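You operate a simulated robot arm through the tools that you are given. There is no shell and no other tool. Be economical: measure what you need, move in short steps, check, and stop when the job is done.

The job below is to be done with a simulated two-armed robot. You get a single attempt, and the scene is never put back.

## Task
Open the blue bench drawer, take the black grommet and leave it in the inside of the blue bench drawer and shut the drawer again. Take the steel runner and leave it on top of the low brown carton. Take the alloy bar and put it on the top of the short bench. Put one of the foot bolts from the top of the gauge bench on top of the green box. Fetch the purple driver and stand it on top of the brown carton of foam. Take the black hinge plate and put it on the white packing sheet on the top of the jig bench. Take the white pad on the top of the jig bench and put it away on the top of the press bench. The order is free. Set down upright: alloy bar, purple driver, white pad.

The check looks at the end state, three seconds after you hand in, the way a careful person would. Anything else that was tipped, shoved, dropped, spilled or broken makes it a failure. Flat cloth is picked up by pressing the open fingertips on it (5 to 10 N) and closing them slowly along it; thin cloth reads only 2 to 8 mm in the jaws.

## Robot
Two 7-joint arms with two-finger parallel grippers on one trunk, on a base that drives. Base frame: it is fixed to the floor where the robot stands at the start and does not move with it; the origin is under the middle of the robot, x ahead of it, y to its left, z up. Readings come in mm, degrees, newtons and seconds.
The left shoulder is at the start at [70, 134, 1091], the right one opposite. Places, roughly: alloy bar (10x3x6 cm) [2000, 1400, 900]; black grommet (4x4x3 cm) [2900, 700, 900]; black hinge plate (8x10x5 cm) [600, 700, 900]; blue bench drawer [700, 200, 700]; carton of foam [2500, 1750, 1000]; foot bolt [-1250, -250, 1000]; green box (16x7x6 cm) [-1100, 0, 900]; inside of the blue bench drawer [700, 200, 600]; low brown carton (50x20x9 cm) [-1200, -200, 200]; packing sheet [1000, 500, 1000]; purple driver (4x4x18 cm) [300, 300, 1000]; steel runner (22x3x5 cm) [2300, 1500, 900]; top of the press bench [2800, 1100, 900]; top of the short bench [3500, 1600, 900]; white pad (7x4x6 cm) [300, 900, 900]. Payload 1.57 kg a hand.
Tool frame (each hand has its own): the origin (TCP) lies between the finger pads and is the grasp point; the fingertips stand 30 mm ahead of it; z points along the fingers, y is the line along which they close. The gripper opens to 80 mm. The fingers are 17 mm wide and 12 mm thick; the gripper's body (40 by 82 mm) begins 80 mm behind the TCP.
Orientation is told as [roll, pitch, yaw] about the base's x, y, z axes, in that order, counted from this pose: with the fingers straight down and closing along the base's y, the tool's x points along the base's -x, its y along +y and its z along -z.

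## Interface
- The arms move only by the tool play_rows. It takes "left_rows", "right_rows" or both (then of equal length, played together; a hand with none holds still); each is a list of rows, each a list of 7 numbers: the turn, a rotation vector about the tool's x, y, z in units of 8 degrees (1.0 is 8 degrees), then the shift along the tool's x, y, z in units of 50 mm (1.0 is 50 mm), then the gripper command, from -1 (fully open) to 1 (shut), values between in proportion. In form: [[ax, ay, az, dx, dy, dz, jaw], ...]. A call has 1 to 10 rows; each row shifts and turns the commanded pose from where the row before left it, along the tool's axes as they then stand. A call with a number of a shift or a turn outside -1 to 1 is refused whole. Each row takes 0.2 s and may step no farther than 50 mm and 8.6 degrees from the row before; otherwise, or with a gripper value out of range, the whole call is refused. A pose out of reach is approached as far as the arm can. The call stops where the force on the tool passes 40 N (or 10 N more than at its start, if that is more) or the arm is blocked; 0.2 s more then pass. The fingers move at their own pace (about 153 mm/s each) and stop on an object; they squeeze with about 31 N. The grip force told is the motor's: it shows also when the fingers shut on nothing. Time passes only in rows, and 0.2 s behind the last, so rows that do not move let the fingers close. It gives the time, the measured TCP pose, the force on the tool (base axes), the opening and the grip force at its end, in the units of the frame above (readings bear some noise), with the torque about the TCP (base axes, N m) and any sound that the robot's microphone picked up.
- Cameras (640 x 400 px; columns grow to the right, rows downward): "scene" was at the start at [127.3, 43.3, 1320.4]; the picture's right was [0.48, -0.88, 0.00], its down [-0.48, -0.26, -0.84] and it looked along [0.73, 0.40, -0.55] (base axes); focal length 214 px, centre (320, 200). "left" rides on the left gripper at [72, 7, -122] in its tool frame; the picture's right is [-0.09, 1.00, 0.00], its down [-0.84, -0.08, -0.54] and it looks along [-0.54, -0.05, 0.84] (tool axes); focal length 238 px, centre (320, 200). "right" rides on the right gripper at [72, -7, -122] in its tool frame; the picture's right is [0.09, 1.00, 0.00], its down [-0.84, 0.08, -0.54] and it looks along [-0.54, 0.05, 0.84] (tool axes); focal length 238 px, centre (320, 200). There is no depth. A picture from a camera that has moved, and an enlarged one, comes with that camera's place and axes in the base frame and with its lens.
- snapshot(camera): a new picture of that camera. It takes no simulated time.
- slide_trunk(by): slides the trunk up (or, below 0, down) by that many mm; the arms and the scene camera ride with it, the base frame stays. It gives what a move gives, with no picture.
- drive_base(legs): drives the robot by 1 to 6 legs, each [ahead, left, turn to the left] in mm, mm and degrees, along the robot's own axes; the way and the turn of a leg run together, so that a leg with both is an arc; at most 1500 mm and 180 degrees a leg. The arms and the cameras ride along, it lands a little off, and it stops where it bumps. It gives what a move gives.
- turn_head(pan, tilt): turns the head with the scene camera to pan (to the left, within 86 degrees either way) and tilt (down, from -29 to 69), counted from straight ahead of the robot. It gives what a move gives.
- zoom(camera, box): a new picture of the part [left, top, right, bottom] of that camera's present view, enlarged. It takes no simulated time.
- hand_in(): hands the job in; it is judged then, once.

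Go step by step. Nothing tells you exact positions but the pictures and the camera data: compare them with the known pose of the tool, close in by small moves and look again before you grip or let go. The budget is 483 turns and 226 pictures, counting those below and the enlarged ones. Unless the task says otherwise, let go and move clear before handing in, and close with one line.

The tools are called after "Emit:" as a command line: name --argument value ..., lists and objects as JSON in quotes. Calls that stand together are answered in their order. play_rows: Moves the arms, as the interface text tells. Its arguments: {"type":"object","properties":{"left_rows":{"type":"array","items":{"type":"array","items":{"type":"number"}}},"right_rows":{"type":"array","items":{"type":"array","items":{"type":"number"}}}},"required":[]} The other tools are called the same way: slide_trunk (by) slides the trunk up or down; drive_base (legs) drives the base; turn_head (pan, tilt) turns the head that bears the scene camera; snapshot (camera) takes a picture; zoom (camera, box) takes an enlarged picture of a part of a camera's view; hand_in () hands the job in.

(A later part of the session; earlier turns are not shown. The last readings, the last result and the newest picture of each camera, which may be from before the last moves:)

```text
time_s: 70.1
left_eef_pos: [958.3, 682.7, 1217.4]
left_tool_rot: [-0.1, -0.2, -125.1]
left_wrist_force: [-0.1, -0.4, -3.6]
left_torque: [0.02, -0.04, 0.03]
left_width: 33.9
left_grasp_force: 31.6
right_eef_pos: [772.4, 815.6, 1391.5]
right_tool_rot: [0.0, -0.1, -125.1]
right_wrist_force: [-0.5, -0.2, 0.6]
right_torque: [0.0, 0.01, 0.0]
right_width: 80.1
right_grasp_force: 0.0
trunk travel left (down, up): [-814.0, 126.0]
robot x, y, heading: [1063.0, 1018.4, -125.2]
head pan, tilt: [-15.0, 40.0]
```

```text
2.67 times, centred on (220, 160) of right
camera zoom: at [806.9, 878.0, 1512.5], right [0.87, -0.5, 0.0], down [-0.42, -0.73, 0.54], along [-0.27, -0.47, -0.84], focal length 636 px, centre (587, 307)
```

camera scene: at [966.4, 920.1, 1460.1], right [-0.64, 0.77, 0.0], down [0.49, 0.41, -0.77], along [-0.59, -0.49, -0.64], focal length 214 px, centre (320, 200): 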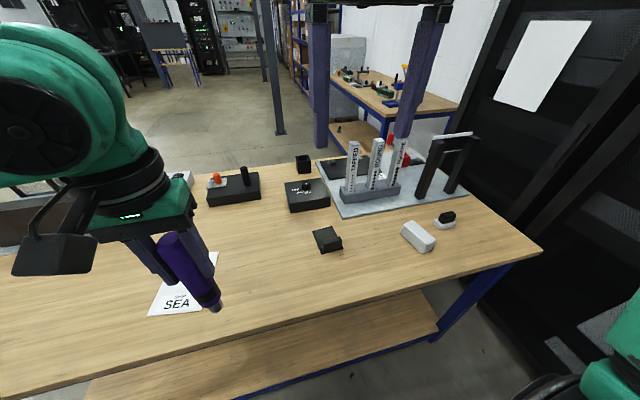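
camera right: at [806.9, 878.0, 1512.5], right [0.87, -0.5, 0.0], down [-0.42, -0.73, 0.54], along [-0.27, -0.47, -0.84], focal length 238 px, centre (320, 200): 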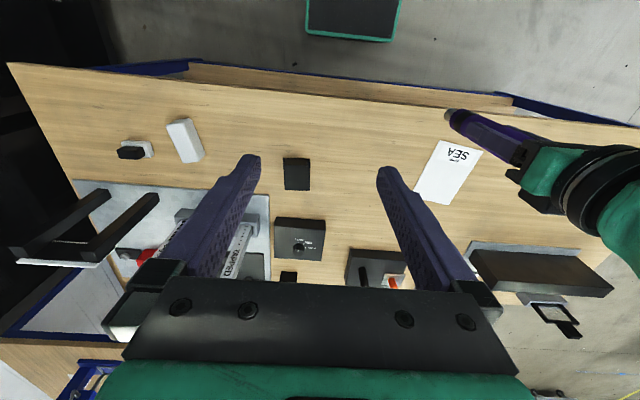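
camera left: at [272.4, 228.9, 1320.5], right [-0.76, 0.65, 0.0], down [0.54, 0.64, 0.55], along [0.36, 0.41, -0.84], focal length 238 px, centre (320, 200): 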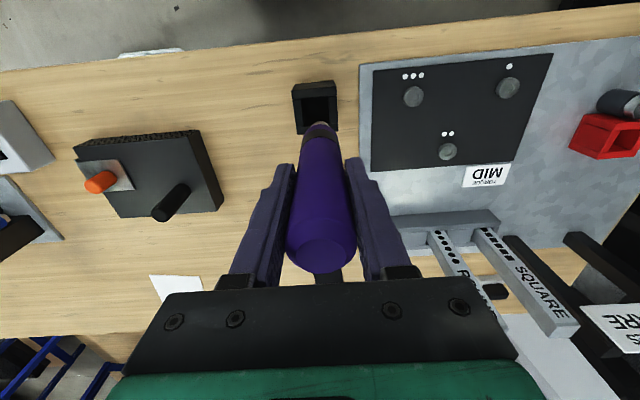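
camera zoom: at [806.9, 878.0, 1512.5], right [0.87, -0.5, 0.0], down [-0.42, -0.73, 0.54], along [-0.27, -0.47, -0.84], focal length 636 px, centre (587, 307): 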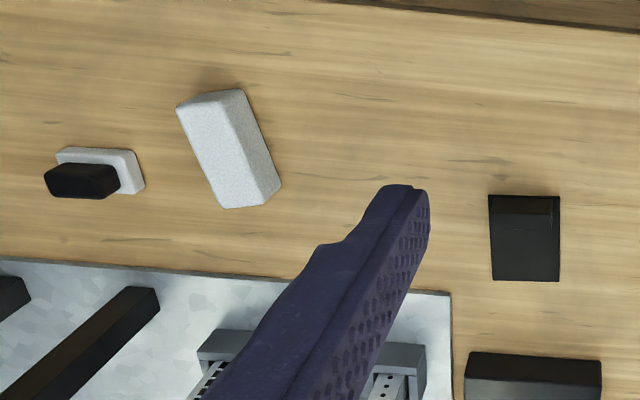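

The plate lies from about [559, 594] to [615, 681], with its upright lip near [607, 670]. The 7x4 cm white piece with the black grip near [270, 920] matches the white pad, and the longer block looks like a distractor. I bring the right hand over the lip and turn it 90°.

Emit:
play_rows --right_rows '[[0, 0, 0, -0.6, -0.14, 0.75, -1], [0, 0, 0, -0.6, -0.14, 0.75, -1], [0, 0, 0, -0.6, -0.14, 0.75, -1], [0, 0, 0, -0.6, -0.14, 0.75, -1], [0, 0, 0, -0.6, -0.14, 0.75, -1], [0, 0, 0, -0.6, -0.14, 0.75, -1], [0, 0, 0, -0.6, -0.14, 0.75, -1]]'

Emit:
play_rows --right_rows '[[0, 0, -1, 0, 0, 0, -1], [0, 0, -1, 0, 0, 0, -1], [0, 0, -1, 0, 0, 0, -1], [0, 0, -1, 0, 0, 0, -1], [0, 0, -1, 0, 0, 0, -1], [0, 0, -1, 0, 0, 0, -1], [0, 0, -1, 0, 0, 0, -1], [0, 0, -1, 0, 0, 0, -1], [0, 0, -1, 0, 0, 0, -1], [0, 0, -1, 0, 0, 0, -1]]'

Emit:
snapshot --camera "right"

```text
time_s: 71.7
left_eef_pos: [956.9, 682.2, 1216.6]
left_tool_rot: [0.0, -0.1, -125.1]
left_wrist_force: [-0.3, 0.2, -2.5]
left_torque: [0.01, -0.04, 0.01]
left_width: 33.6
left_grasp_force: 31.0
right_eef_pos: [609.1, 674.2, 1123.0]
right_tool_rot: [0.3, -0.1, -125.2]
right_wrist_force: [0.3, -0.3, 0.4]
right_torque: [0.01, -0.04, 0.02]
right_width: 79.8
right_grasp_force: 0.0
trunk travel left (down, up): [-814.0, 126.0]
robot x, y, heading: [1063.4, 1016.8, -125.2]
head pan, tilt: [-15.0, 40.0]
```

```text
time_s: 73.9
left_eef_pos: [959.2, 682.1, 1216.7]
left_tool_rot: [0.0, -0.2, -125.1]
left_wrist_force: [-0.9, -0.1, -4.1]
left_torque: [0.01, -0.02, 0.02]
left_width: 33.6
left_grasp_force: 30.8
right_eef_pos: [666.1, 740.4, 1114.9]
right_tool_rot: [-2.0, -1.6, -92.5]
right_wrist_force: [0.8, 0.5, 0.7]
right_torque: [-0.01, 0.0, 0.01]
right_width: 80.1
right_grasp_force: 0.0
right hand out of reach, approached as far as the arm can: row 2, 3, 4, 5, 6, 7, 8, 9, 10
trunk travel left (down, up): [-814.0, 126.0]
robot x, y, heading: [1064.6, 1015.2, -125.1]
head pan, tilt: [-15.0, 40.0]
```

```text
192 pictures are left
camera right: at [667.3, 815.0, 1234.4], right [1.0, 0.05, -0.04], down [0.06, -0.83, 0.56], along [0.0, -0.56, -0.83], focal length 238 px, centre (320, 200)
```

right: 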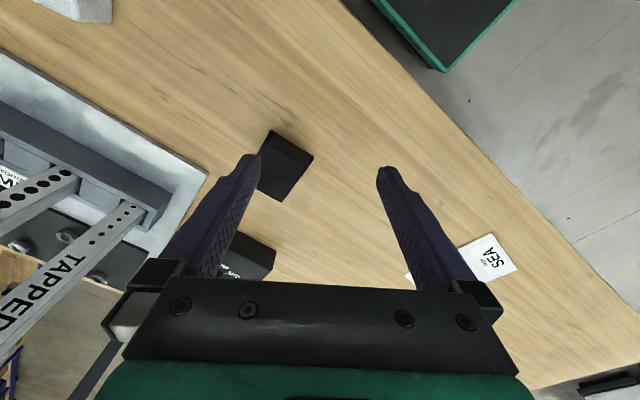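

Emit:
play_rows --right_rows '[[0, 0, 1, 0, 0, 0, -1], [0, 0, 1, 0, 0, 0, -1], [0, 0, 1, 0, 0, 0, -1], [0, 0, 1, 0, 0, 0, -1], [0, 0, 1, 0, 0, 0, -1], [0, 0, 1, 0, 0, 0, -1], [0, 0, 1, 0, 0, 0, -1], [0, 0, 1, 0, 0, 0, -1], [0, 0, 1, 0, 0, 0, -1], [0, 0, 1, 0, 0, 0, -1]]'

```text
time_s: 76.1
left_eef_pos: [958.4, 682.7, 1216.8]
left_tool_rot: [-0.1, -0.3, -125.1]
left_wrist_force: [0.0, -0.4, -3.4]
left_torque: [0.0, -0.02, 0.04]
left_width: 33.6
left_grasp_force: 30.7
right_eef_pos: [667.6, 739.8, 1113.3]
right_tool_rot: [1.2, -2.1, -172.7]
right_wrist_force: [0.6, 1.3, 1.0]
right_torque: [0.0, 0.02, 0.0]
right_width: 80.2
right_grasp_force: 0.0
trunk travel left (down, up): [-814.0, 126.0]
robot x, y, heading: [1064.5, 1014.7, -124.9]
head pan, tilt: [-15.0, 40.0]
```

Emit:
play_rows --right_rows '[[0, 0, 1, 0, 0, 0, -1], [0, 0, 1, 0, 0, 0, -1], [0, 0, 1, 0, 0, 0, -1], [0, 0, 1, 0, 0, 0, -1], [0, 0, 1, 0, 0, 0, -1], [0, 0, 0.3, 0, 0, 0, -1]]'

Emit:
snapshot --camera "right"

```text
time_s: 77.5
left_eef_pos: [958.5, 682.7, 1216.9]
left_tool_rot: [-0.1, -0.2, -125.1]
left_wrist_force: [0.5, -0.4, -3.3]
left_torque: [-0.02, 0.01, -0.01]
left_width: 33.5
left_grasp_force: 31.6
right_eef_pos: [667.8, 739.6, 1114.2]
right_tool_rot: [2.3, -0.8, 144.9]
right_wrist_force: [-0.4, -0.8, 0.2]
right_torque: [0.0, 0.0, 0.02]
right_width: 79.9
right_grasp_force: 0.1
trunk travel left (down, up): [-814.0, 126.0]
robot x, y, heading: [1064.0, 1015.1, -125.0]
head pan, tilt: [-15.0, 40.0]
```

```text
191 pictures are left
camera right: at [733.2, 706.3, 1234.5], right [-0.49, -0.87, 0.04], down [-0.71, 0.43, 0.56], along [-0.5, 0.25, -0.83], focal length 238 px, centre (320, 200)
```

right: 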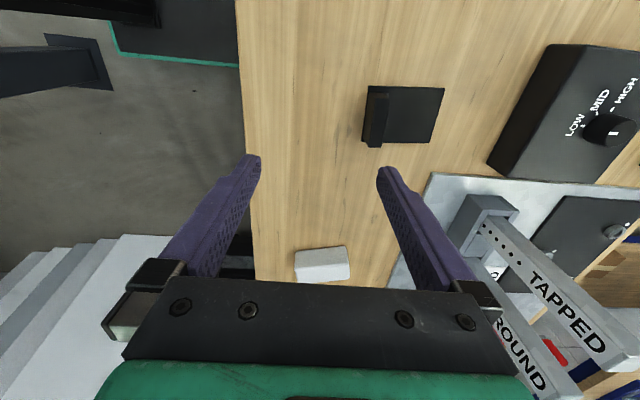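

Emit:
zoom --camera "right" --box '[330, 70, 470, 160]'

```text
4.44 times, centred on (400, 115) of right
camera zoom: at [733.2, 706.3, 1234.5], right [-0.49, -0.87, 0.04], down [-0.71, 0.43, 0.56], along [-0.5, 0.25, -0.83], focal length 1059 px, centre (-36, 578)
```

zoom: 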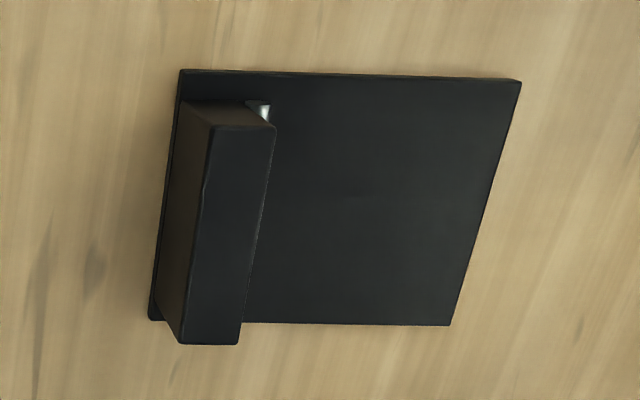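

The upright lip is about 17 mm thick, with its top centre near [617, 675]. I level the hand and move over the lip.

Emit:
play_rows --right_rows '[[0.29, 0.1, 0, 0, 0, 0, -1], [0, 0, 0, 0, 0.5, 0.7, -1], [0, 0, 0, 0, 0.5, 0.7, -1], [0, 0, 0, -0.12, 0.66, 0.4, -1]]'

Emit:
zoom --camera "right" --box '[220, 80, 420, 205]'

```text
time_s: 78.5
left_eef_pos: [957.5, 680.7, 1215.9]
left_tool_rot: [-0.2, -0.2, -125.2]
left_wrist_force: [-0.4, -0.6, -2.8]
left_torque: [0.04, 0.0, -0.01]
left_width: 33.6
left_grasp_force: 31.5
right_eef_pos: [613.0, 675.2, 1023.9]
right_tool_rot: [-0.2, 0.0, 145.1]
right_wrist_force: [-0.2, -0.7, -0.2]
right_torque: [0.01, 0.0, 0.03]
right_width: 80.2
right_grasp_force: 0.1
trunk travel left (down, up): [-814.0, 126.0]
robot x, y, heading: [1064.0, 1014.9, -125.1]
head pan, tilt: [-15.0, 40.0]
```

```text
3.20 times, centred on (320, 142) of right
camera zoom: at [676.6, 638.5, 1146.6], right [-0.49, -0.87, 0.0], down [-0.73, 0.41, 0.54], along [-0.47, 0.27, -0.84], focal length 763 px, centre (320, 384)
```

zoom: 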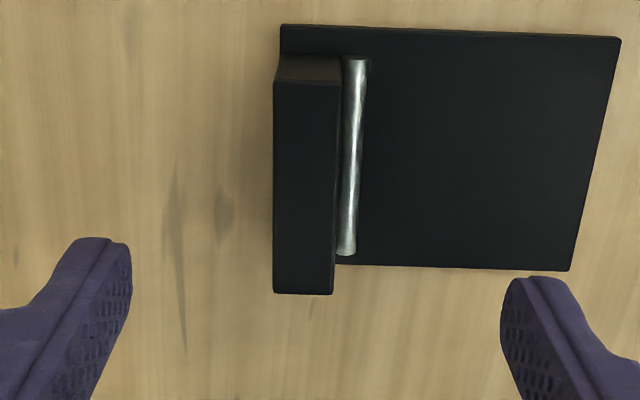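

Aligned within 5 mm. There is a hinge barrel beside the lip, so I stay just above it, descend to TCP z 948 and close.

Emit:
play_rows --right_rows '[[0, 0, 0, 0.08, -0.1, 0.7, -1], [0, 0, 0, 0, 0, 0.7, -1], [0, 0, 0, 0, 0, 0.12, -1], [0, 0, 0, 0, 0, 0, 1], [0, 0, 0, 0, 0, 0, 1], [0, 0, 0, 0, 0, 0, 1]]'

Emit:
snapshot --camera "right"

```text
time_s: 79.9
left_eef_pos: [958.5, 682.1, 1217.0]
left_tool_rot: [0.0, -0.1, -125.0]
left_wrist_force: [-0.3, -0.2, -4.2]
left_torque: [0.01, 0.03, 0.02]
left_width: 33.6
left_grasp_force: 30.5
right_eef_pos: [619.0, 678.0, 948.7]
right_tool_rot: [0.0, 0.0, 145.1]
right_wrist_force: [0.7, 1.5, 1.2]
right_torque: [-0.06, 0.02, 0.01]
right_width: 17.4
right_grasp_force: 30.8
trunk travel left (down, up): [-814.0, 126.0]
robot x, y, heading: [1059.6, 1014.8, -125.1]
head pan, tilt: [-15.0, 40.0]
```

```text
188 pictures are left
camera right: at [682.2, 642.8, 1070.9], right [-0.49, -0.87, 0.0], down [-0.73, 0.41, 0.54], along [-0.47, 0.27, -0.84], focal length 238 px, centre (320, 200)
```

right: 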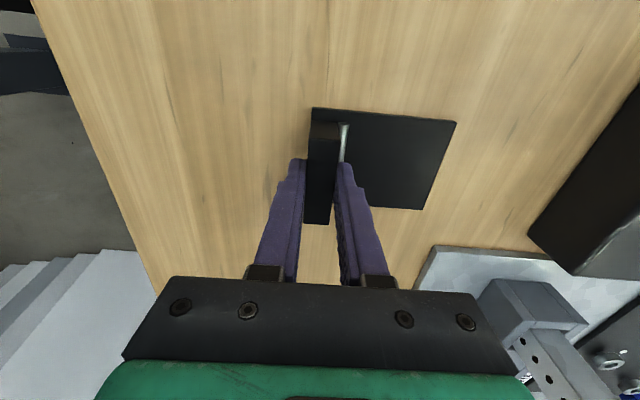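

Gripped at 17.4 mm. I lift slowly and watch.

Emit:
play_rows --right_rows '[[0, 0, 0, 0, 0, -0.3, 1], [0, 0, 0, 0, 0, -0.5, 1], [0, 0, 0, 0, 0, -0.7, 1], [0, 0, 0, 0, 0, -0.7, 1]]'

Emit:
snapshot --camera "right"

Emit:
snapshot --camera "scene"

```text
time_s: 80.9
left_eef_pos: [958.0, 683.1, 1217.2]
left_tool_rot: [0.0, -0.3, -125.0]
left_wrist_force: [-0.1, 0.3, -3.2]
left_torque: [-0.01, 0.04, 0.0]
left_width: 33.4
left_grasp_force: 31.5
right_eef_pos: [621.4, 677.3, 1057.1]
right_tool_rot: [-0.1, -0.1, 145.1]
right_wrist_force: [0.7, -0.1, 0.9]
right_torque: [-0.02, -0.04, 0.03]
right_width: 0.0
right_grasp_force: 22.1
trunk travel left (down, up): [-814.0, 126.0]
robot x, y, heading: [1061.2, 1011.6, -125.2]
head pan, tilt: [-15.0, 40.0]
```

```text
187 pictures are left
camera right: at [683.9, 641.2, 1177.8], right [-0.49, -0.87, 0.0], down [-0.73, 0.41, 0.54], along [-0.47, 0.27, -0.84], focal length 238 px, centre (320, 200)
```

right: 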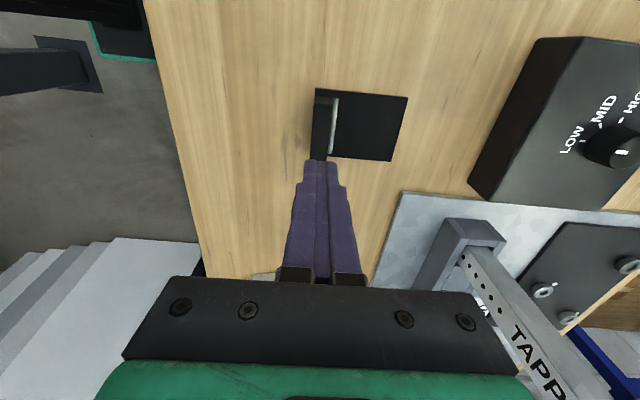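

```text
186 pictures are left
camera scene: at [966.9, 920.2, 1460.0], right [-0.64, 0.77, 0.0], down [0.49, 0.41, -0.77], along [-0.59, -0.49, -0.64], focal length 214 px, centre (320, 200)
```

scene: 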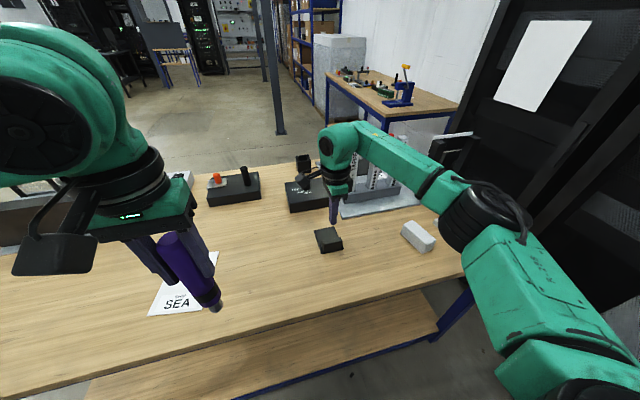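

It slipped off. I open the jaws and look at the state closely before a deeper grasp.

Emit:
play_rows --right_rows '[[0, 0, 0, 0, 0, 0, -1], [0, 0, 0, 0, 0, 0, -1]]'

Emit:
zoom --camera "right" --box '[250, 60, 450, 185]'

```text
time_s: 81.5
left_eef_pos: [957.9, 682.3, 1216.5]
left_tool_rot: [-0.1, -0.1, -125.1]
left_wrist_force: [0.1, -0.2, -3.2]
left_torque: [0.0, 0.01, -0.03]
left_width: 33.5
left_grasp_force: 31.1
right_eef_pos: [621.4, 677.0, 1055.5]
right_tool_rot: [0.0, -0.1, 145.1]
right_wrist_force: [0.6, 0.6, 0.2]
right_torque: [0.02, 0.03, -0.03]
right_width: 80.2
right_grasp_force: 0.3
trunk travel left (down, up): [-814.0, 126.0]
robot x, y, heading: [1063.0, 1010.1, -125.1]
head pan, tilt: [-15.0, 40.0]
```

```text
3.20 times, centred on (350, 122) of right
camera zoom: at [683.6, 640.9, 1177.7], right [-0.49, -0.87, 0.0], down [-0.73, 0.41, 0.54], along [-0.47, 0.27, -0.84], focal length 763 px, centre (224, 448)
```

zoom: 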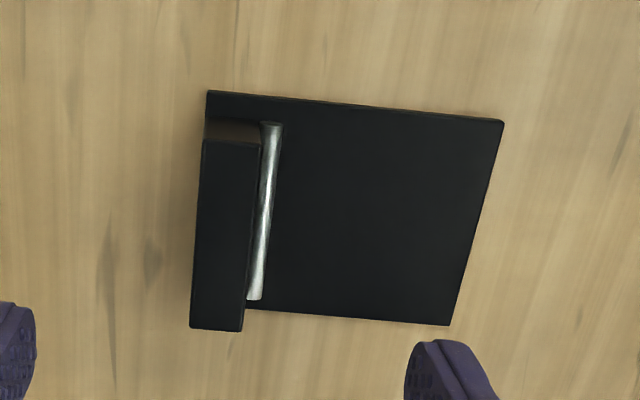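

The lip's centre is right under the TCP and its top is at z≈944. I grip about 12 mm deeper this time.

Emit:
play_rows --right_rows '[[0, 0, 0, 0, 0, 0.8, -1], [0, 0, 0, 0, 0, 0.8, -1], [0, 0, 0, 0, 0, 0.5, -1], [0, 0, 0, 0, 0, 0.29, -1], [0, 0, 0, 0, 0, 0, 1], [0, 0, 0, 0, 0, 0, 1], [0, 0, 0, 0, 0, 0, 1]]'

Emit:
play_rows --right_rows '[[0, 0, 0, 0, 0, -0.1, 1], [0, 0, 0, 0, 0, -0.1, 1], [0, 0, 0, 0, 0, -0.1, 1]]'

Emit:
snapshot --camera "right"

```text
time_s: 83.1
left_eef_pos: [956.7, 682.1, 1216.4]
left_tool_rot: [-0.2, -0.2, -125.2]
left_wrist_force: [-0.5, -0.6, -3.0]
left_torque: [0.03, 0.01, 0.0]
left_width: 33.2
left_grasp_force: 31.2
right_eef_pos: [620.3, 677.1, 936.7]
right_tool_rot: [-0.1, -0.1, 145.1]
right_wrist_force: [-0.4, -0.2, 0.4]
right_torque: [-0.06, 0.01, -0.05]
right_width: 17.5
right_grasp_force: 30.4
trunk travel left (down, up): [-814.0, 126.0]
robot x, y, heading: [1059.3, 1014.5, -125.3]
head pan, tilt: [-15.0, 40.0]
```

```text
time_s: 83.9
left_eef_pos: [956.5, 682.3, 1216.7]
left_tool_rot: [-0.1, -0.2, -125.1]
left_wrist_force: [-0.2, -0.6, -3.6]
left_torque: [0.01, -0.01, -0.01]
left_width: 33.5
left_grasp_force: 30.8
right_eef_pos: [621.0, 675.3, 952.1]
right_tool_rot: [-0.1, 0.0, 145.0]
right_wrist_force: [0.2, -0.3, -1.7]
right_torque: [0.03, -0.04, 0.01]
right_width: 17.6
right_grasp_force: 31.5
trunk travel left (down, up): [-814.0, 126.0]
robot x, y, heading: [1060.7, 1016.2, -125.0]
head pan, tilt: [-15.0, 40.0]
```

```text
184 pictures are left
camera right: at [683.1, 639.8, 1074.0], right [-0.49, -0.87, 0.0], down [-0.73, 0.41, 0.54], along [-0.47, 0.27, -0.84], focal length 238 px, centre (320, 200)
```

right: 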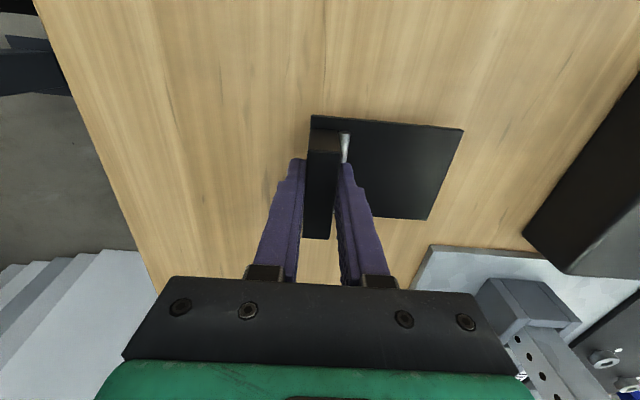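

Emit:
play_rows --right_rows '[[0, 0, 0, 0, 0, -0.15, 1], [0, 0, 0, 0, 0, -0.2, 1], [0, 0, 0, 0, 0, -0.2, 1], [0, 0, 0, 0, 0, -0.2, 1], [0, 0, 0, 0, 0, -0.2, 1], [0, 0, 0, 0, 0, -0.2, 1]]'

Emit:
snapshot --camera "right"

```text
time_s: 85.3
left_eef_pos: [958.0, 682.4, 1216.1]
left_tool_rot: [-0.1, -0.2, -125.1]
left_wrist_force: [-0.4, 0.0, -2.6]
left_torque: [-0.01, 0.0, -0.03]
left_width: 33.2
left_grasp_force: 30.6
right_eef_pos: [620.7, 675.1, 1009.8]
right_tool_rot: [-0.1, 0.1, 145.1]
right_wrist_force: [0.0, -0.5, -0.8]
right_torque: [0.0, -0.04, -0.02]
right_width: 17.6
right_grasp_force: 31.0
trunk travel left (down, up): [-814.0, 126.0]
robot x, y, heading: [1061.9, 1018.0, -125.4]
head pan, tilt: [-15.0, 40.0]
```

```text
183 pictures are left
camera right: at [683.4, 638.6, 1132.1], right [-0.49, -0.87, 0.0], down [-0.73, 0.41, 0.54], along [-0.47, 0.27, -0.84], focal length 238 px, centre (320, 200)
```

right: 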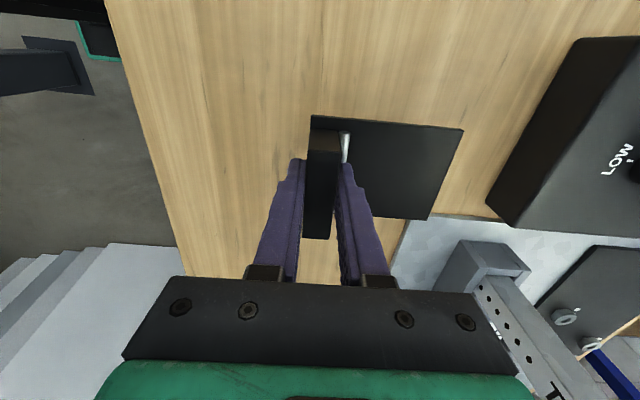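

It holds now. I drive sideways to the left so the plate comes over the white sheet.

Emit:
drive_base --legs '[[0, 420, 0]]'

Emit:
snapshot --camera "right"

Emit:
snapshot --camera "scene"

```text
time_s: 87.8
left_eef_pos: [1305.5, 441.1, 1216.7]
left_tool_rot: [0.0, -0.2, -124.4]
left_wrist_force: [0.4, 0.6, -2.2]
left_torque: [0.07, 0.01, -0.02]
left_width: 33.6
left_grasp_force: 31.2
right_eef_pos: [969.3, 431.2, 1010.0]
right_tool_rot: [-0.2, 0.1, 145.7]
right_wrist_force: [0.3, -0.5, -0.9]
right_torque: [0.02, -0.03, -0.02]
right_width: 17.4
right_grasp_force: 30.9
trunk travel left (down, up): [-814.0, 126.0]
robot x, y, heading: [1412.7, 775.5, -124.9]
head pan, tilt: [-15.0, 40.0]
```

```text
182 pictures are left
camera right: at [1031.3, 395.1, 1131.8], right [-0.48, -0.87, 0.0], down [-0.74, 0.41, 0.54], along [-0.47, 0.26, -0.84], focal length 238 px, centre (320, 200)
```

right: 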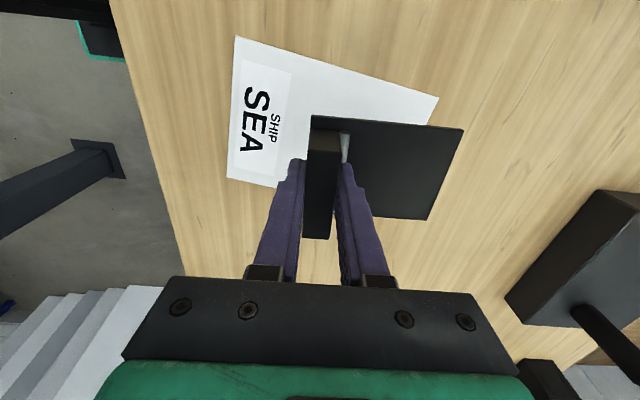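

```text
181 pictures are left
camera scene: at [1310.7, 679.5, 1459.9], right [-0.65, 0.76, 0.0], down [0.49, 0.42, -0.77], along [-0.58, -0.5, -0.64], focal length 214 px, centre (320, 200)
```

scene: 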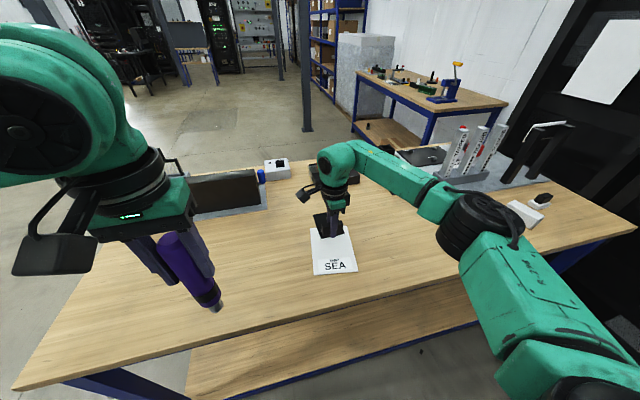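

The sheet is centred about (n 906, u 533). I shift the plate back 32 mm, then lower it onto the sheet.

Emit:
play_rows --right_rows '[[0, 0, 0, -0.14, -0.32, 0, 1], [0, 0, 0, 0, -0.32, 0.3, 1], [0, 0, 0, 0, 0, 0.4, 1], [0, 0, 0, 0, 0, 0.4, 1], [0, 0, 0, 0, 0, 0.2, 1]]'

Emit:
snapshot --camera "right"

```text
time_s: 89.0
left_eef_pos: [1306.7, 442.1, 1216.5]
left_tool_rot: [-0.1, -0.2, -124.4]
left_wrist_force: [-0.4, 0.5, -3.2]
left_torque: [0.03, -0.01, 0.0]
left_width: 33.4
left_grasp_force: 31.3
right_eef_pos: [981.7, 459.5, 944.0]
right_tool_rot: [-0.2, 0.1, 145.7]
right_wrist_force: [-0.2, 0.0, -1.1]
right_torque: [0.09, -0.01, 0.02]
right_width: 17.8
right_grasp_force: 31.2
trunk travel left (down, up): [-814.0, 126.0]
robot x, y, heading: [1406.3, 774.9, -124.8]
head pan, tilt: [-15.0, 40.0]
```

```text
180 pictures are left
camera right: at [1044.1, 424.2, 1066.1], right [-0.48, -0.87, 0.0], down [-0.74, 0.41, 0.54], along [-0.47, 0.26, -0.84], focal length 238 px, centre (320, 200)
```

right: 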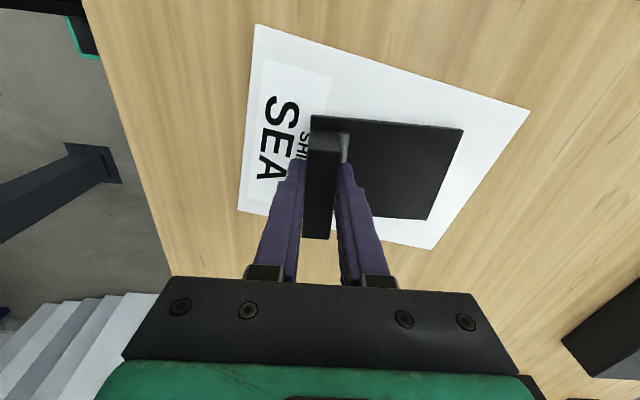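

The plate is within the sheet but low in this view, so I nudge it 14 mm and set it down.

Emit:
play_rows --right_rows '[[0, 0, 0, 0.3, -0.05, 0, 1], [0, 0, 0, 0, 0, 0.06, 1], [0, 0, 0, 0, 0, 0.06, 1]]'

Emit:
snapshot --camera "right"

```text
time_s: 89.8
left_eef_pos: [1307.6, 441.8, 1216.4]
left_tool_rot: [-0.1, -0.3, -124.4]
left_wrist_force: [0.2, 0.6, -3.6]
left_torque: [0.01, -0.04, 0.01]
left_width: 33.8
left_grasp_force: 31.0
right_eef_pos: [996.7, 453.5, 940.0]
right_tool_rot: [0.1, 0.1, 145.7]
right_wrist_force: [-3.8, -2.3, 14.0]
right_torque: [0.15, 0.1, -0.01]
right_width: 17.6
right_grasp_force: 31.2
trunk travel left (down, up): [-814.0, 126.0]
robot x, y, heading: [1403.2, 775.4, -124.6]
head pan, tilt: [-15.0, 40.0]
```

```text
179 pictures are left
camera right: at [1059.1, 417.6, 1062.8], right [-0.49, -0.87, 0.0], down [-0.73, 0.41, 0.54], along [-0.47, 0.26, -0.84], focal length 238 px, centre (320, 200)
```

right: 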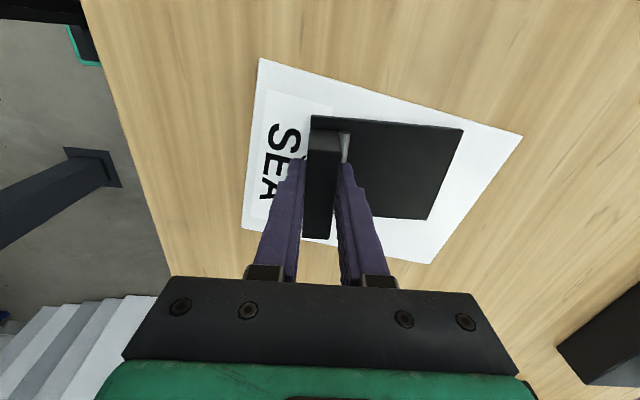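

It touches the sheet, well within it. I release and rise.

Emit:
play_rows --right_rows '[[0, 0, 0, 0, 0, -0.04, 1], [0, 0, 0, 0, 0, 0, -1], [0, 0, 0, 0, 0, 0, -1], [0, 0, 0, 0, 0, -0.5, -1], [0, 0, 0, 0, 0, -0.8, -1], [0, 0, 0, 0, 0, -0.8, -1]]'

Emit:
snapshot --camera "right"

```text
time_s: 91.2
left_eef_pos: [1306.8, 442.0, 1216.5]
left_tool_rot: [-0.2, -0.1, -124.4]
left_wrist_force: [0.0, 0.6, -3.1]
left_torque: [0.04, 0.03, -0.03]
left_width: 33.6
left_grasp_force: 30.8
right_eef_pos: [997.1, 451.9, 1050.9]
right_tool_rot: [-0.1, 0.0, 145.6]
right_wrist_force: [-0.5, 0.6, 0.2]
right_torque: [-0.04, -0.01, 0.0]
right_width: 79.9
right_grasp_force: 0.1
trunk travel left (down, up): [-814.0, 126.0]
robot x, y, heading: [1406.5, 774.8, -124.7]
head pan, tilt: [-15.0, 40.0]
```

```text
178 pictures are left
camera right: at [1059.5, 416.5, 1172.7], right [-0.48, -0.87, 0.0], down [-0.74, 0.41, 0.54], along [-0.47, 0.26, -0.84], focal length 238 px, centre (320, 200)
```

right: 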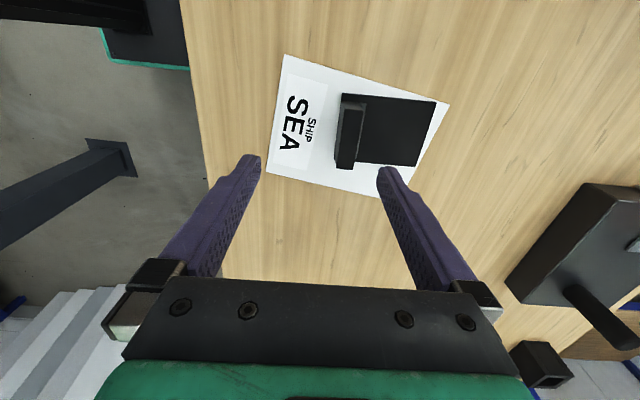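

The hinge plate is on the sheet. Next I retract the right hand up and back and slide right to the pad.

Emit:
play_rows --right_rows '[[0, 0, 0, 0, -0.5, -0.8, -1], [0, 0, 0, 0, -0.5, -0.8, -1], [0, 0, 0, 0, -0.5, -0.6, -1], [0, 0, 0, 0, -0.4, 0, -1]]'

Emit:
drive_base --legs '[[0, -810, 0]]'

Emit:
turn_head --pan -20 --tilt 45

Emit:
snapshot --camera "scene"

Emit:
snapshot --camera "right"

```text
time_s: 92.2
left_eef_pos: [1306.7, 442.0, 1217.0]
left_tool_rot: [-0.1, -0.2, -124.5]
left_wrist_force: [0.3, 0.2, -3.0]
left_torque: [0.0, 0.02, 0.01]
left_width: 33.5
left_grasp_force: 30.6
right_eef_pos: [1052.3, 534.8, 1156.4]
right_tool_rot: [0.0, 0.0, 145.8]
right_wrist_force: [-0.5, 0.9, -0.1]
right_torque: [-0.01, 0.0, 0.03]
right_width: 79.9
right_grasp_force: 0.1
trunk travel left (down, up): [-814.0, 126.0]
robot x, y, heading: [1406.5, 775.9, -124.5]
head pan, tilt: [-15.0, 40.0]
```

```text
time_s: 96.6
left_eef_pos: [639.5, 906.1, 1216.9]
left_tool_rot: [-0.2, -0.3, -125.3]
left_wrist_force: [-0.2, -0.1, -3.7]
left_torque: [0.03, 0.02, -0.01]
left_width: 33.6
left_grasp_force: 31.2
right_eef_pos: [384.8, 1001.9, 1156.0]
right_tool_rot: [-0.1, 0.0, 144.8]
right_wrist_force: [0.5, -0.1, 0.1]
right_torque: [0.02, 0.01, 0.0]
right_width: 80.1
right_grasp_force: 0.2
trunk travel left (down, up): [-814.0, 126.0]
robot x, y, heading: [741.7, 1237.9, -125.3]
head pan, tilt: [-15.0, 40.0]
```

```text
time_s: 97.2
left_eef_pos: [638.3, 906.7, 1216.3]
left_tool_rot: [-0.1, -0.2, -125.3]
left_wrist_force: [0.2, 0.1, -2.9]
left_torque: [0.01, 0.01, 0.01]
left_width: 33.5
left_grasp_force: 31.5
right_eef_pos: [383.8, 1004.8, 1155.8]
right_tool_rot: [0.0, -0.1, 144.8]
right_wrist_force: [0.0, -0.3, -0.2]
right_torque: [0.03, 0.0, -0.01]
right_width: 79.8
right_grasp_force: 0.1
trunk travel left (down, up): [-814.0, 126.0]
robot x, y, heading: [745.7, 1239.5, -125.1]
head pan, tilt: [-20.0, 45.0]
```

```text
177 pictures are left
camera scene: at [646.4, 1152.1, 1452.8], right [-0.57, 0.82, 0.0], down [0.58, 0.4, -0.71], along [-0.58, -0.4, -0.71], focal length 214 px, centre (320, 200)
```

scene: 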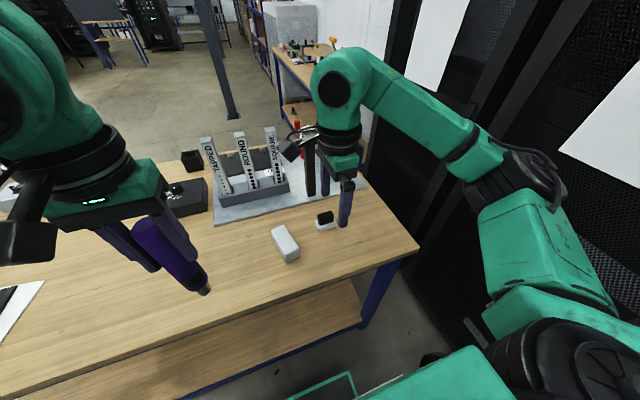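

```text
176 pictures are left
camera right: at [445.8, 967.0, 1277.7], right [-0.5, -0.87, 0.0], down [-0.73, 0.42, 0.54], along [-0.47, 0.27, -0.84], focal length 238 px, centre (320, 200)
```

right: 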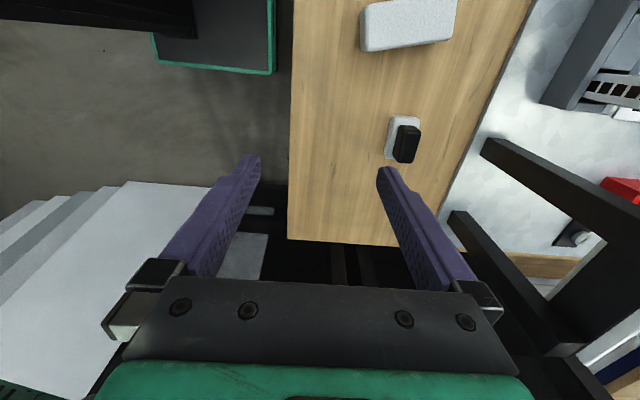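

The pad's black grip is near [281, 915]. The black posts stand about 60 mm clear of the hand's path. I come in above it and look again.

Emit:
play_rows --right_rows '[[0, 0, 0, -0.2, 0.6, 0.4, -1], [0, 0, 0, -0.2, 0.6, 0.4, -1], [0, 0, 0, -0.2, 0.6, 0.4, -1], [0, 0, 0, -0.04, 0.6, 0.5, -1], [0, 0, 0, 0, 0.26, 0.5, -1]]'

Emit:
snapshot --camera "right"

Emit:
snapshot --camera "scene"

```text
time_s: 98.4
left_eef_pos: [637.1, 906.8, 1216.4]
left_tool_rot: [-0.2, -0.2, -125.2]
left_wrist_force: [-0.3, -0.9, -2.5]
left_torque: [0.02, -0.01, 0.0]
left_width: 33.5
left_grasp_force: 31.1
right_eef_pos: [280.1, 914.9, 1046.1]
right_tool_rot: [-0.1, 0.0, 144.9]
right_wrist_force: [-0.5, -0.5, -0.1]
right_torque: [0.01, 0.03, 0.01]
right_width: 80.1
right_grasp_force: 0.2
trunk travel left (down, up): [-814.0, 126.0]
robot x, y, heading: [743.0, 1239.0, -125.5]
head pan, tilt: [-20.0, 45.0]
```

```text
175 pictures are left
camera right: at [342.2, 878.7, 1167.8], right [-0.5, -0.87, 0.0], down [-0.73, 0.42, 0.54], along [-0.47, 0.27, -0.84], focal length 238 px, centre (320, 200)
```

right: 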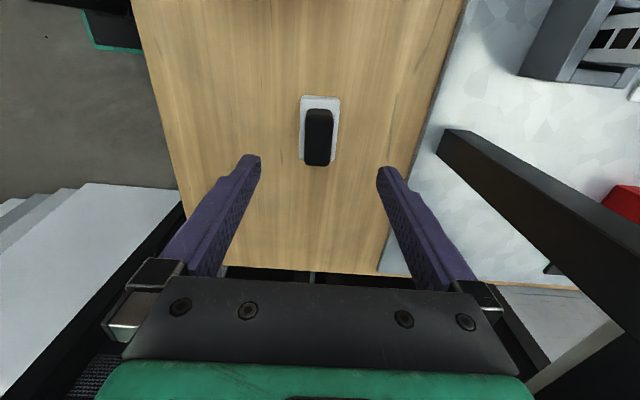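

```text
174 pictures are left
camera scene: at [645.7, 1151.6, 1452.7], right [-0.57, 0.82, 0.0], down [0.58, 0.4, -0.71], along [-0.58, -0.4, -0.71], focal length 214 px, centre (320, 200)
```

scene: 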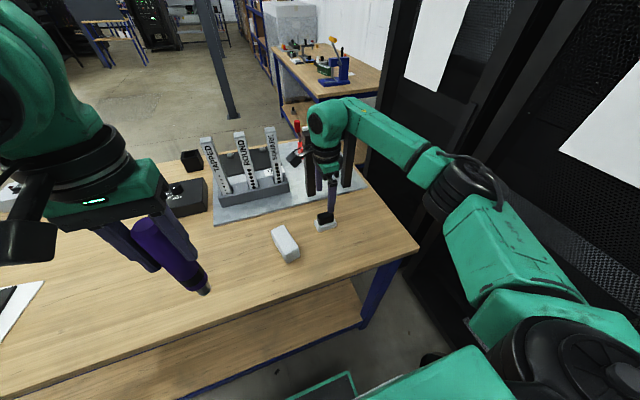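

Aligned over the pad's grip. I descend and close.

Emit:
play_rows --right_rows '[[0, 0, 0, 0, 0, 0.8, -1], [0, 0, 0, 0, 0, 0.8, -1], [0, 0, 0, 0, 0, 0.46, -1], [0, 0, 0, 0, 0, 0, 1], [0, 0, 0, 0, 0, 0, 1], [0, 0, 0, 0, 0, 0, 1]]'

Emit:
snapshot --camera "right"

```text
time_s: 99.8
left_eef_pos: [638.3, 905.8, 1217.8]
left_tool_rot: [-0.2, -0.2, -125.3]
left_wrist_force: [0.0, 0.1, -3.5]
left_torque: [0.02, -0.01, -0.02]
left_width: 33.5
left_grasp_force: 31.4
right_eef_pos: [283.4, 912.8, 943.9]
right_tool_rot: [-0.1, 0.0, 144.8]
right_wrist_force: [0.8, 0.2, 0.6]
right_torque: [-0.01, -0.01, 0.02]
right_width: 38.9
right_grasp_force: 31.1
trunk travel left (down, up): [-814.0, 126.0]
robot x, y, heading: [745.2, 1239.3, -125.3]
head pan, tilt: [-20.0, 45.0]
```

```text
173 pictures are left
camera right: at [345.0, 876.0, 1065.4], right [-0.5, -0.87, 0.0], down [-0.73, 0.42, 0.54], along [-0.47, 0.27, -0.84], focal length 238 px, centre (320, 200)
```

right: 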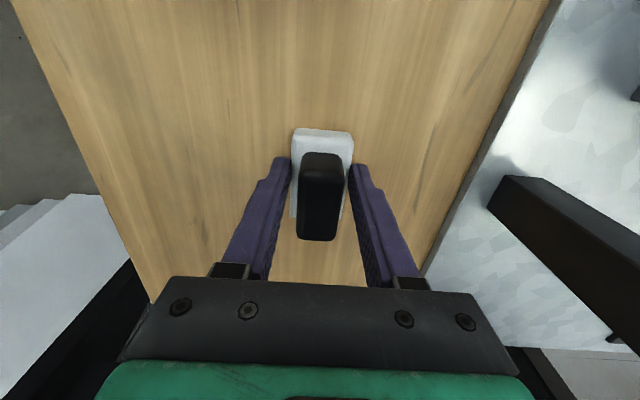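

It grips only the top of the base. I reopen and regrip 15 mm deeper.

Emit:
play_rows --right_rows '[[0, 0, 0, 0, 0, 0, -1], [0, 0, 0, 0, 0, 0, -1], [0, 0, 0, 0, 0, 0.28, -1], [0, 0, 0, 0, 0, 0, 1], [0, 0, 0, 0, 0, 0, 1], [0, 0, 0, 0, 0, 0, 1]]'

Emit:
play_rows --right_rows '[[0, 0, 0, 0, 0, -0.2, 1], [0, 0, 0, 0, 0, -0.3, 1], [0, 0, 0, 0, 0, -0.5, 1], [0, 0, 0, 0, -0.3, -0.6, 1], [0, 0, 0, 0, -0.5, -0.6, 1], [0, 0, 0, 0, -0.6, -0.6, 1], [0, 0, 0, 0, -0.6, -0.6, 1], [0, 0, 0, 0, -0.6, -0.6, 1]]'

Emit:
snapshot --camera "right"

```text
time_s: 101.2
left_eef_pos: [638.0, 907.2, 1217.0]
left_tool_rot: [-0.2, -0.3, -125.2]
left_wrist_force: [-0.2, -0.1, -3.0]
left_torque: [-0.03, 0.04, 0.02]
left_width: 33.4
left_grasp_force: 30.9
right_eef_pos: [283.3, 911.9, 930.3]
right_tool_rot: [0.0, -0.1, 144.7]
right_wrist_force: [-1.1, -0.1, 3.0]
right_torque: [-0.06, 0.03, -0.02]
right_width: 39.0
right_grasp_force: 31.1
trunk travel left (down, up): [-814.0, 126.0]
robot x, y, heading: [743.7, 1239.0, -125.3]
head pan, tilt: [-20.0, 45.0]
```

```text
time_s: 103.0
left_eef_pos: [639.0, 907.6, 1216.4]
left_tool_rot: [-0.1, -0.3, -125.3]
left_wrist_force: [0.0, 0.9, -2.0]
left_torque: [0.0, -0.01, -0.03]
left_width: 33.5
left_grasp_force: 30.8
right_eef_pos: [356.8, 1021.8, 1130.2]
right_tool_rot: [0.0, 0.0, 144.9]
right_wrist_force: [-0.6, 0.7, -0.1]
right_torque: [0.0, -0.01, -0.01]
right_width: 38.7
right_grasp_force: 31.0
trunk travel left (down, up): [-814.0, 126.0]
robot x, y, heading: [737.9, 1238.2, -125.5]
head pan, tilt: [-20.0, 45.0]
```

```text
172 pictures are left
camera right: at [418.3, 985.2, 1250.9], right [-0.5, -0.87, 0.0], down [-0.73, 0.42, 0.54], along [-0.47, 0.27, -0.84], focal length 238 px, centre (320, 200)
```

right: 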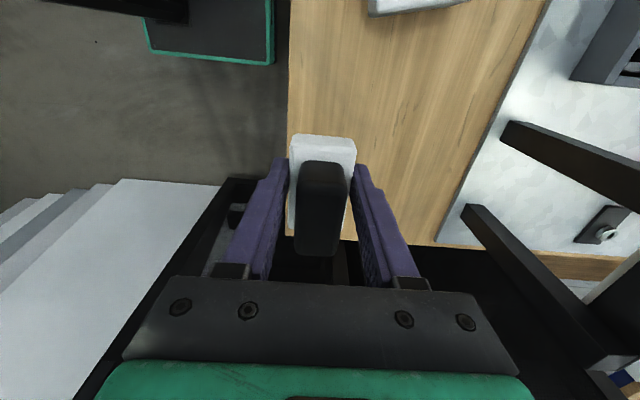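

The pad is held. I slide back left into the open aisle, turn round and look at the press bench.

Emit:
drive_base --legs '[[0, 900, 0], [-130, 0, 0], [0, 0, 90], [0, 0, 90]]'

Emit:
turn_head --pan 0 --tilt 20

Emit:
snapshot --camera "scene"

Emit:
turn_head --pan -40 --tilt 25

Emit:
snapshot --camera "scene"

```text
time_s: 116.2
left_eef_pos: [1660.3, 1168.7, 1217.0]
left_tool_rot: [-0.2, -0.1, 54.1]
left_wrist_force: [0.8, 0.0, -3.3]
left_torque: [0.03, 0.02, 0.02]
left_width: 33.3
left_grasp_force: 30.9
right_eef_pos: [1942.5, 1051.9, 1127.7]
right_tool_rot: [-0.1, 0.0, -35.6]
right_wrist_force: [0.3, -0.4, 0.0]
right_torque: [0.02, 0.0, 0.02]
right_width: 39.0
right_grasp_force: 31.1
trunk travel left (down, up): [-814.0, 126.0]
robot x, y, heading: [1551.7, 837.3, 53.8]
head pan, tilt: [-20.0, 45.0]
```

```text
time_s: 117.1
left_eef_pos: [1660.4, 1168.8, 1216.4]
left_tool_rot: [-0.1, -0.2, 54.1]
left_wrist_force: [-0.2, -0.1, -3.5]
left_torque: [-0.03, 0.02, 0.0]
left_width: 33.6
left_grasp_force: 30.8
right_eef_pos: [1942.4, 1051.8, 1128.9]
right_tool_rot: [-0.1, 0.0, -35.7]
right_wrist_force: [0.2, 0.1, 0.1]
right_torque: [-0.02, 0.01, 0.01]
right_width: 38.8
right_grasp_force: 31.2
trunk travel left (down, up): [-814.0, 126.0]
robot x, y, heading: [1549.9, 836.2, 53.9]
head pan, tilt: [0.0, 20.0]
```

```text
171 pictures are left
camera scene: at [1636.3, 953.6, 1491.3], right [0.81, -0.59, 0.0], down [-0.2, -0.28, -0.94], along [0.55, 0.76, -0.34], focal length 214 px, centre (320, 200)
```

scene: 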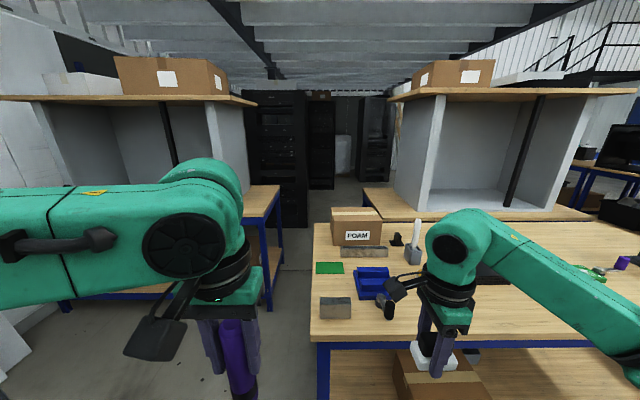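

```text
time_s: 118.2
left_eef_pos: [1661.7, 1168.5, 1215.7]
left_tool_rot: [-0.1, -0.2, 54.1]
left_wrist_force: [0.6, 0.4, -2.5]
left_torque: [-0.04, 0.0, 0.0]
left_width: 33.6
left_grasp_force: 31.6
right_eef_pos: [1943.0, 1051.3, 1128.4]
right_tool_rot: [-0.1, 0.1, -35.7]
right_wrist_force: [0.4, 0.3, -0.7]
right_torque: [-0.02, 0.0, 0.03]
right_width: 38.8
right_grasp_force: 30.5
trunk travel left (down, up): [-814.0, 126.0]
robot x, y, heading: [1554.4, 836.0, 54.3]
head pan, tilt: [-40.0, 25.0]
```

```text
170 pictures are left
camera scene: at [1670.9, 900.8, 1483.3], right [0.24, -0.97, 0.0], down [-0.41, -0.1, -0.91], along [0.88, 0.22, -0.42], focal length 214 px, centre (320, 200)
```

scene: 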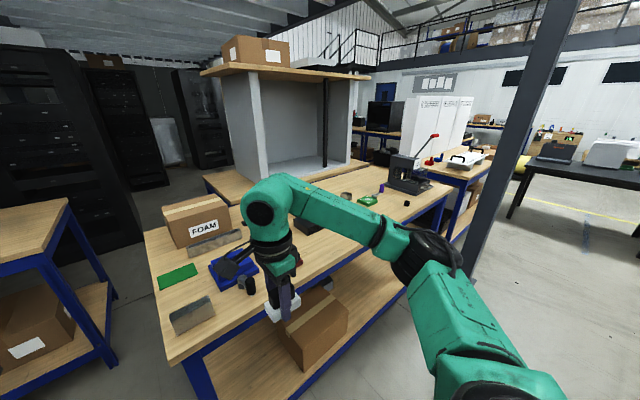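

I can see the FOAM carton, with the steel runner in front of it and the alloy bar at the front left. First the pad: I'll set it on a clear spot on the press bench at the front, about u 1340, n 2270.

Emit:
drive_base --legs '[[0, -362, 0.5], [230, 0, 0]]'

Emit:
turn_head --pan -25 --tilt 40

Emit:
snapshot --camera "scene"

Emit:
snapshot --camera "right"

```text
time_s: 121.9
left_eef_pos: [2099.8, 1138.9, 1217.2]
left_tool_rot: [-0.1, -0.4, 54.4]
left_wrist_force: [-0.7, 0.2, -3.3]
left_torque: [-0.04, 0.03, 0.01]
left_width: 33.4
left_grasp_force: 31.4
right_eef_pos: [2380.9, 1023.1, 1130.6]
right_tool_rot: [0.2, 0.2, -35.4]
right_wrist_force: [-0.2, 0.1, -0.2]
right_torque: [0.01, 0.0, 0.0]
right_width: 39.1
right_grasp_force: 31.0
trunk travel left (down, up): [-814.0, 126.0]
robot x, y, heading: [1996.0, 807.4, 54.6]
head pan, tilt: [-40.0, 25.0]
```

```text
time_s: 122.7
left_eef_pos: [2100.4, 1140.2, 1215.3]
left_tool_rot: [-0.1, -0.2, 54.4]
left_wrist_force: [0.2, 0.2, -3.1]
left_torque: [-0.01, 0.04, -0.02]
left_width: 33.7
left_grasp_force: 31.0
right_eef_pos: [2383.3, 1024.7, 1127.3]
right_tool_rot: [-0.2, 0.0, -35.4]
right_wrist_force: [0.6, 0.1, -0.1]
right_torque: [-0.03, 0.01, -0.04]
right_width: 38.7
right_grasp_force: 30.4
trunk travel left (down, up): [-814.0, 126.0]
robot x, y, heading: [1996.0, 807.3, 54.2]
head pan, tilt: [-25.0, 40.0]
```

```text
169 pictures are left
camera scene: at [2097.7, 891.0, 1460.0], right [0.49, -0.87, 0.0], down [-0.56, -0.32, -0.77], along [0.67, 0.37, -0.64], focal length 214 px, centre (320, 200)
```

scene: 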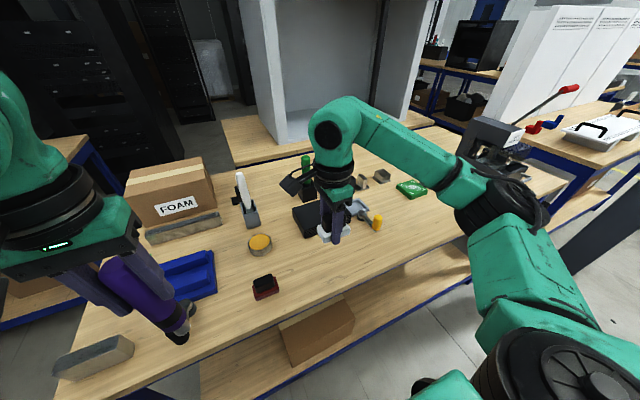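

```text
168 pictures are left
camera right: at [2320.5, 1060.7, 1250.0], right [0.5, 0.86, 0.0], down [0.73, -0.42, 0.54], along [0.47, -0.27, -0.84], focal length 238 px, centre (320, 200)
```

right: 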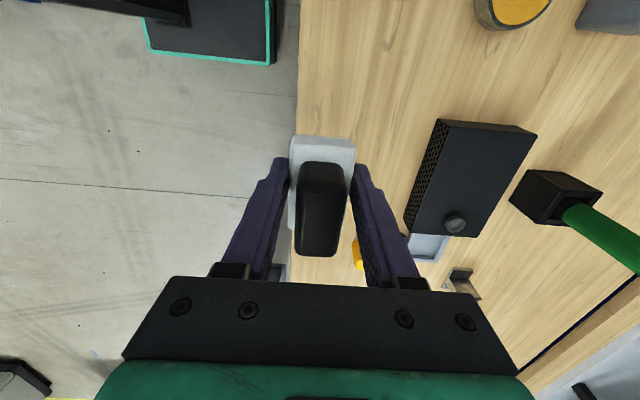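

The spot is clear. I move 50 mm forward and lower the pad.

Emit:
play_rows --right_rows '[[0, 0, 0, 0, 0.5, 0.5, 1], [0, 0, 0, 0, 0.5, 0.5, 1], [0, 0, 0, 0, 0, 0.8, 1], [0, 0, 0, 0, 0, 0.8, 1], [0, 0, 0, 0, 0, 0.7, 1], [0, 0, 0, 0, 0, 0.3, 1]]'

Emit:
play_rows --right_rows '[[0, 0, 0, 0, 0, 0.1, 1], [0, 0, 0, 0, 0, 0.1, 1]]'

Emit:
snapshot --camera "right"

```text
time_s: 124.1
left_eef_pos: [2099.9, 1139.6, 1216.9]
left_tool_rot: [-0.1, -0.2, 54.5]
left_wrist_force: [-0.9, 0.1, -2.8]
left_torque: [-0.03, -0.04, 0.0]
left_width: 33.6
left_grasp_force: 30.9
right_eef_pos: [2409.5, 1066.2, 947.6]
right_tool_rot: [0.1, 0.1, -35.5]
right_wrist_force: [0.3, 0.1, 0.4]
right_torque: [0.03, 0.03, -0.03]
right_width: 38.9
right_grasp_force: 30.7
trunk travel left (down, up): [-814.0, 126.0]
robot x, y, heading: [1997.5, 805.9, 54.1]
head pan, tilt: [-25.0, 40.0]
```

```text
time_s: 124.7
left_eef_pos: [2101.2, 1139.4, 1216.9]
left_tool_rot: [-0.1, -0.2, 54.4]
left_wrist_force: [-0.8, 0.2, -2.8]
left_torque: [-0.04, -0.01, 0.04]
left_width: 33.7
left_grasp_force: 30.6
right_eef_pos: [2410.2, 1065.4, 938.1]
right_tool_rot: [-0.1, -0.1, -35.4]
right_wrist_force: [0.1, -0.1, -0.7]
right_torque: [0.0, -0.01, -0.02]
right_width: 38.8
right_grasp_force: 31.2
trunk travel left (down, up): [-814.0, 126.0]
robot x, y, heading: [1994.6, 803.0, 54.4]
head pan, tilt: [-25.0, 40.0]
```

```text
167 pictures are left
camera right: at [2347.6, 1101.9, 1059.5], right [0.5, 0.87, 0.0], down [0.73, -0.42, 0.54], along [0.47, -0.27, -0.84], focal length 238 px, centre (320, 200)
```

right: 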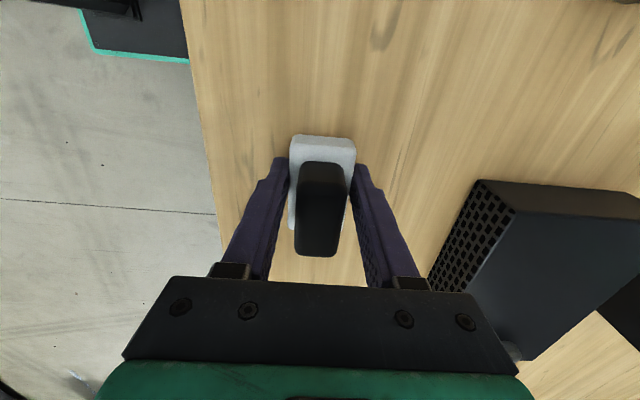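

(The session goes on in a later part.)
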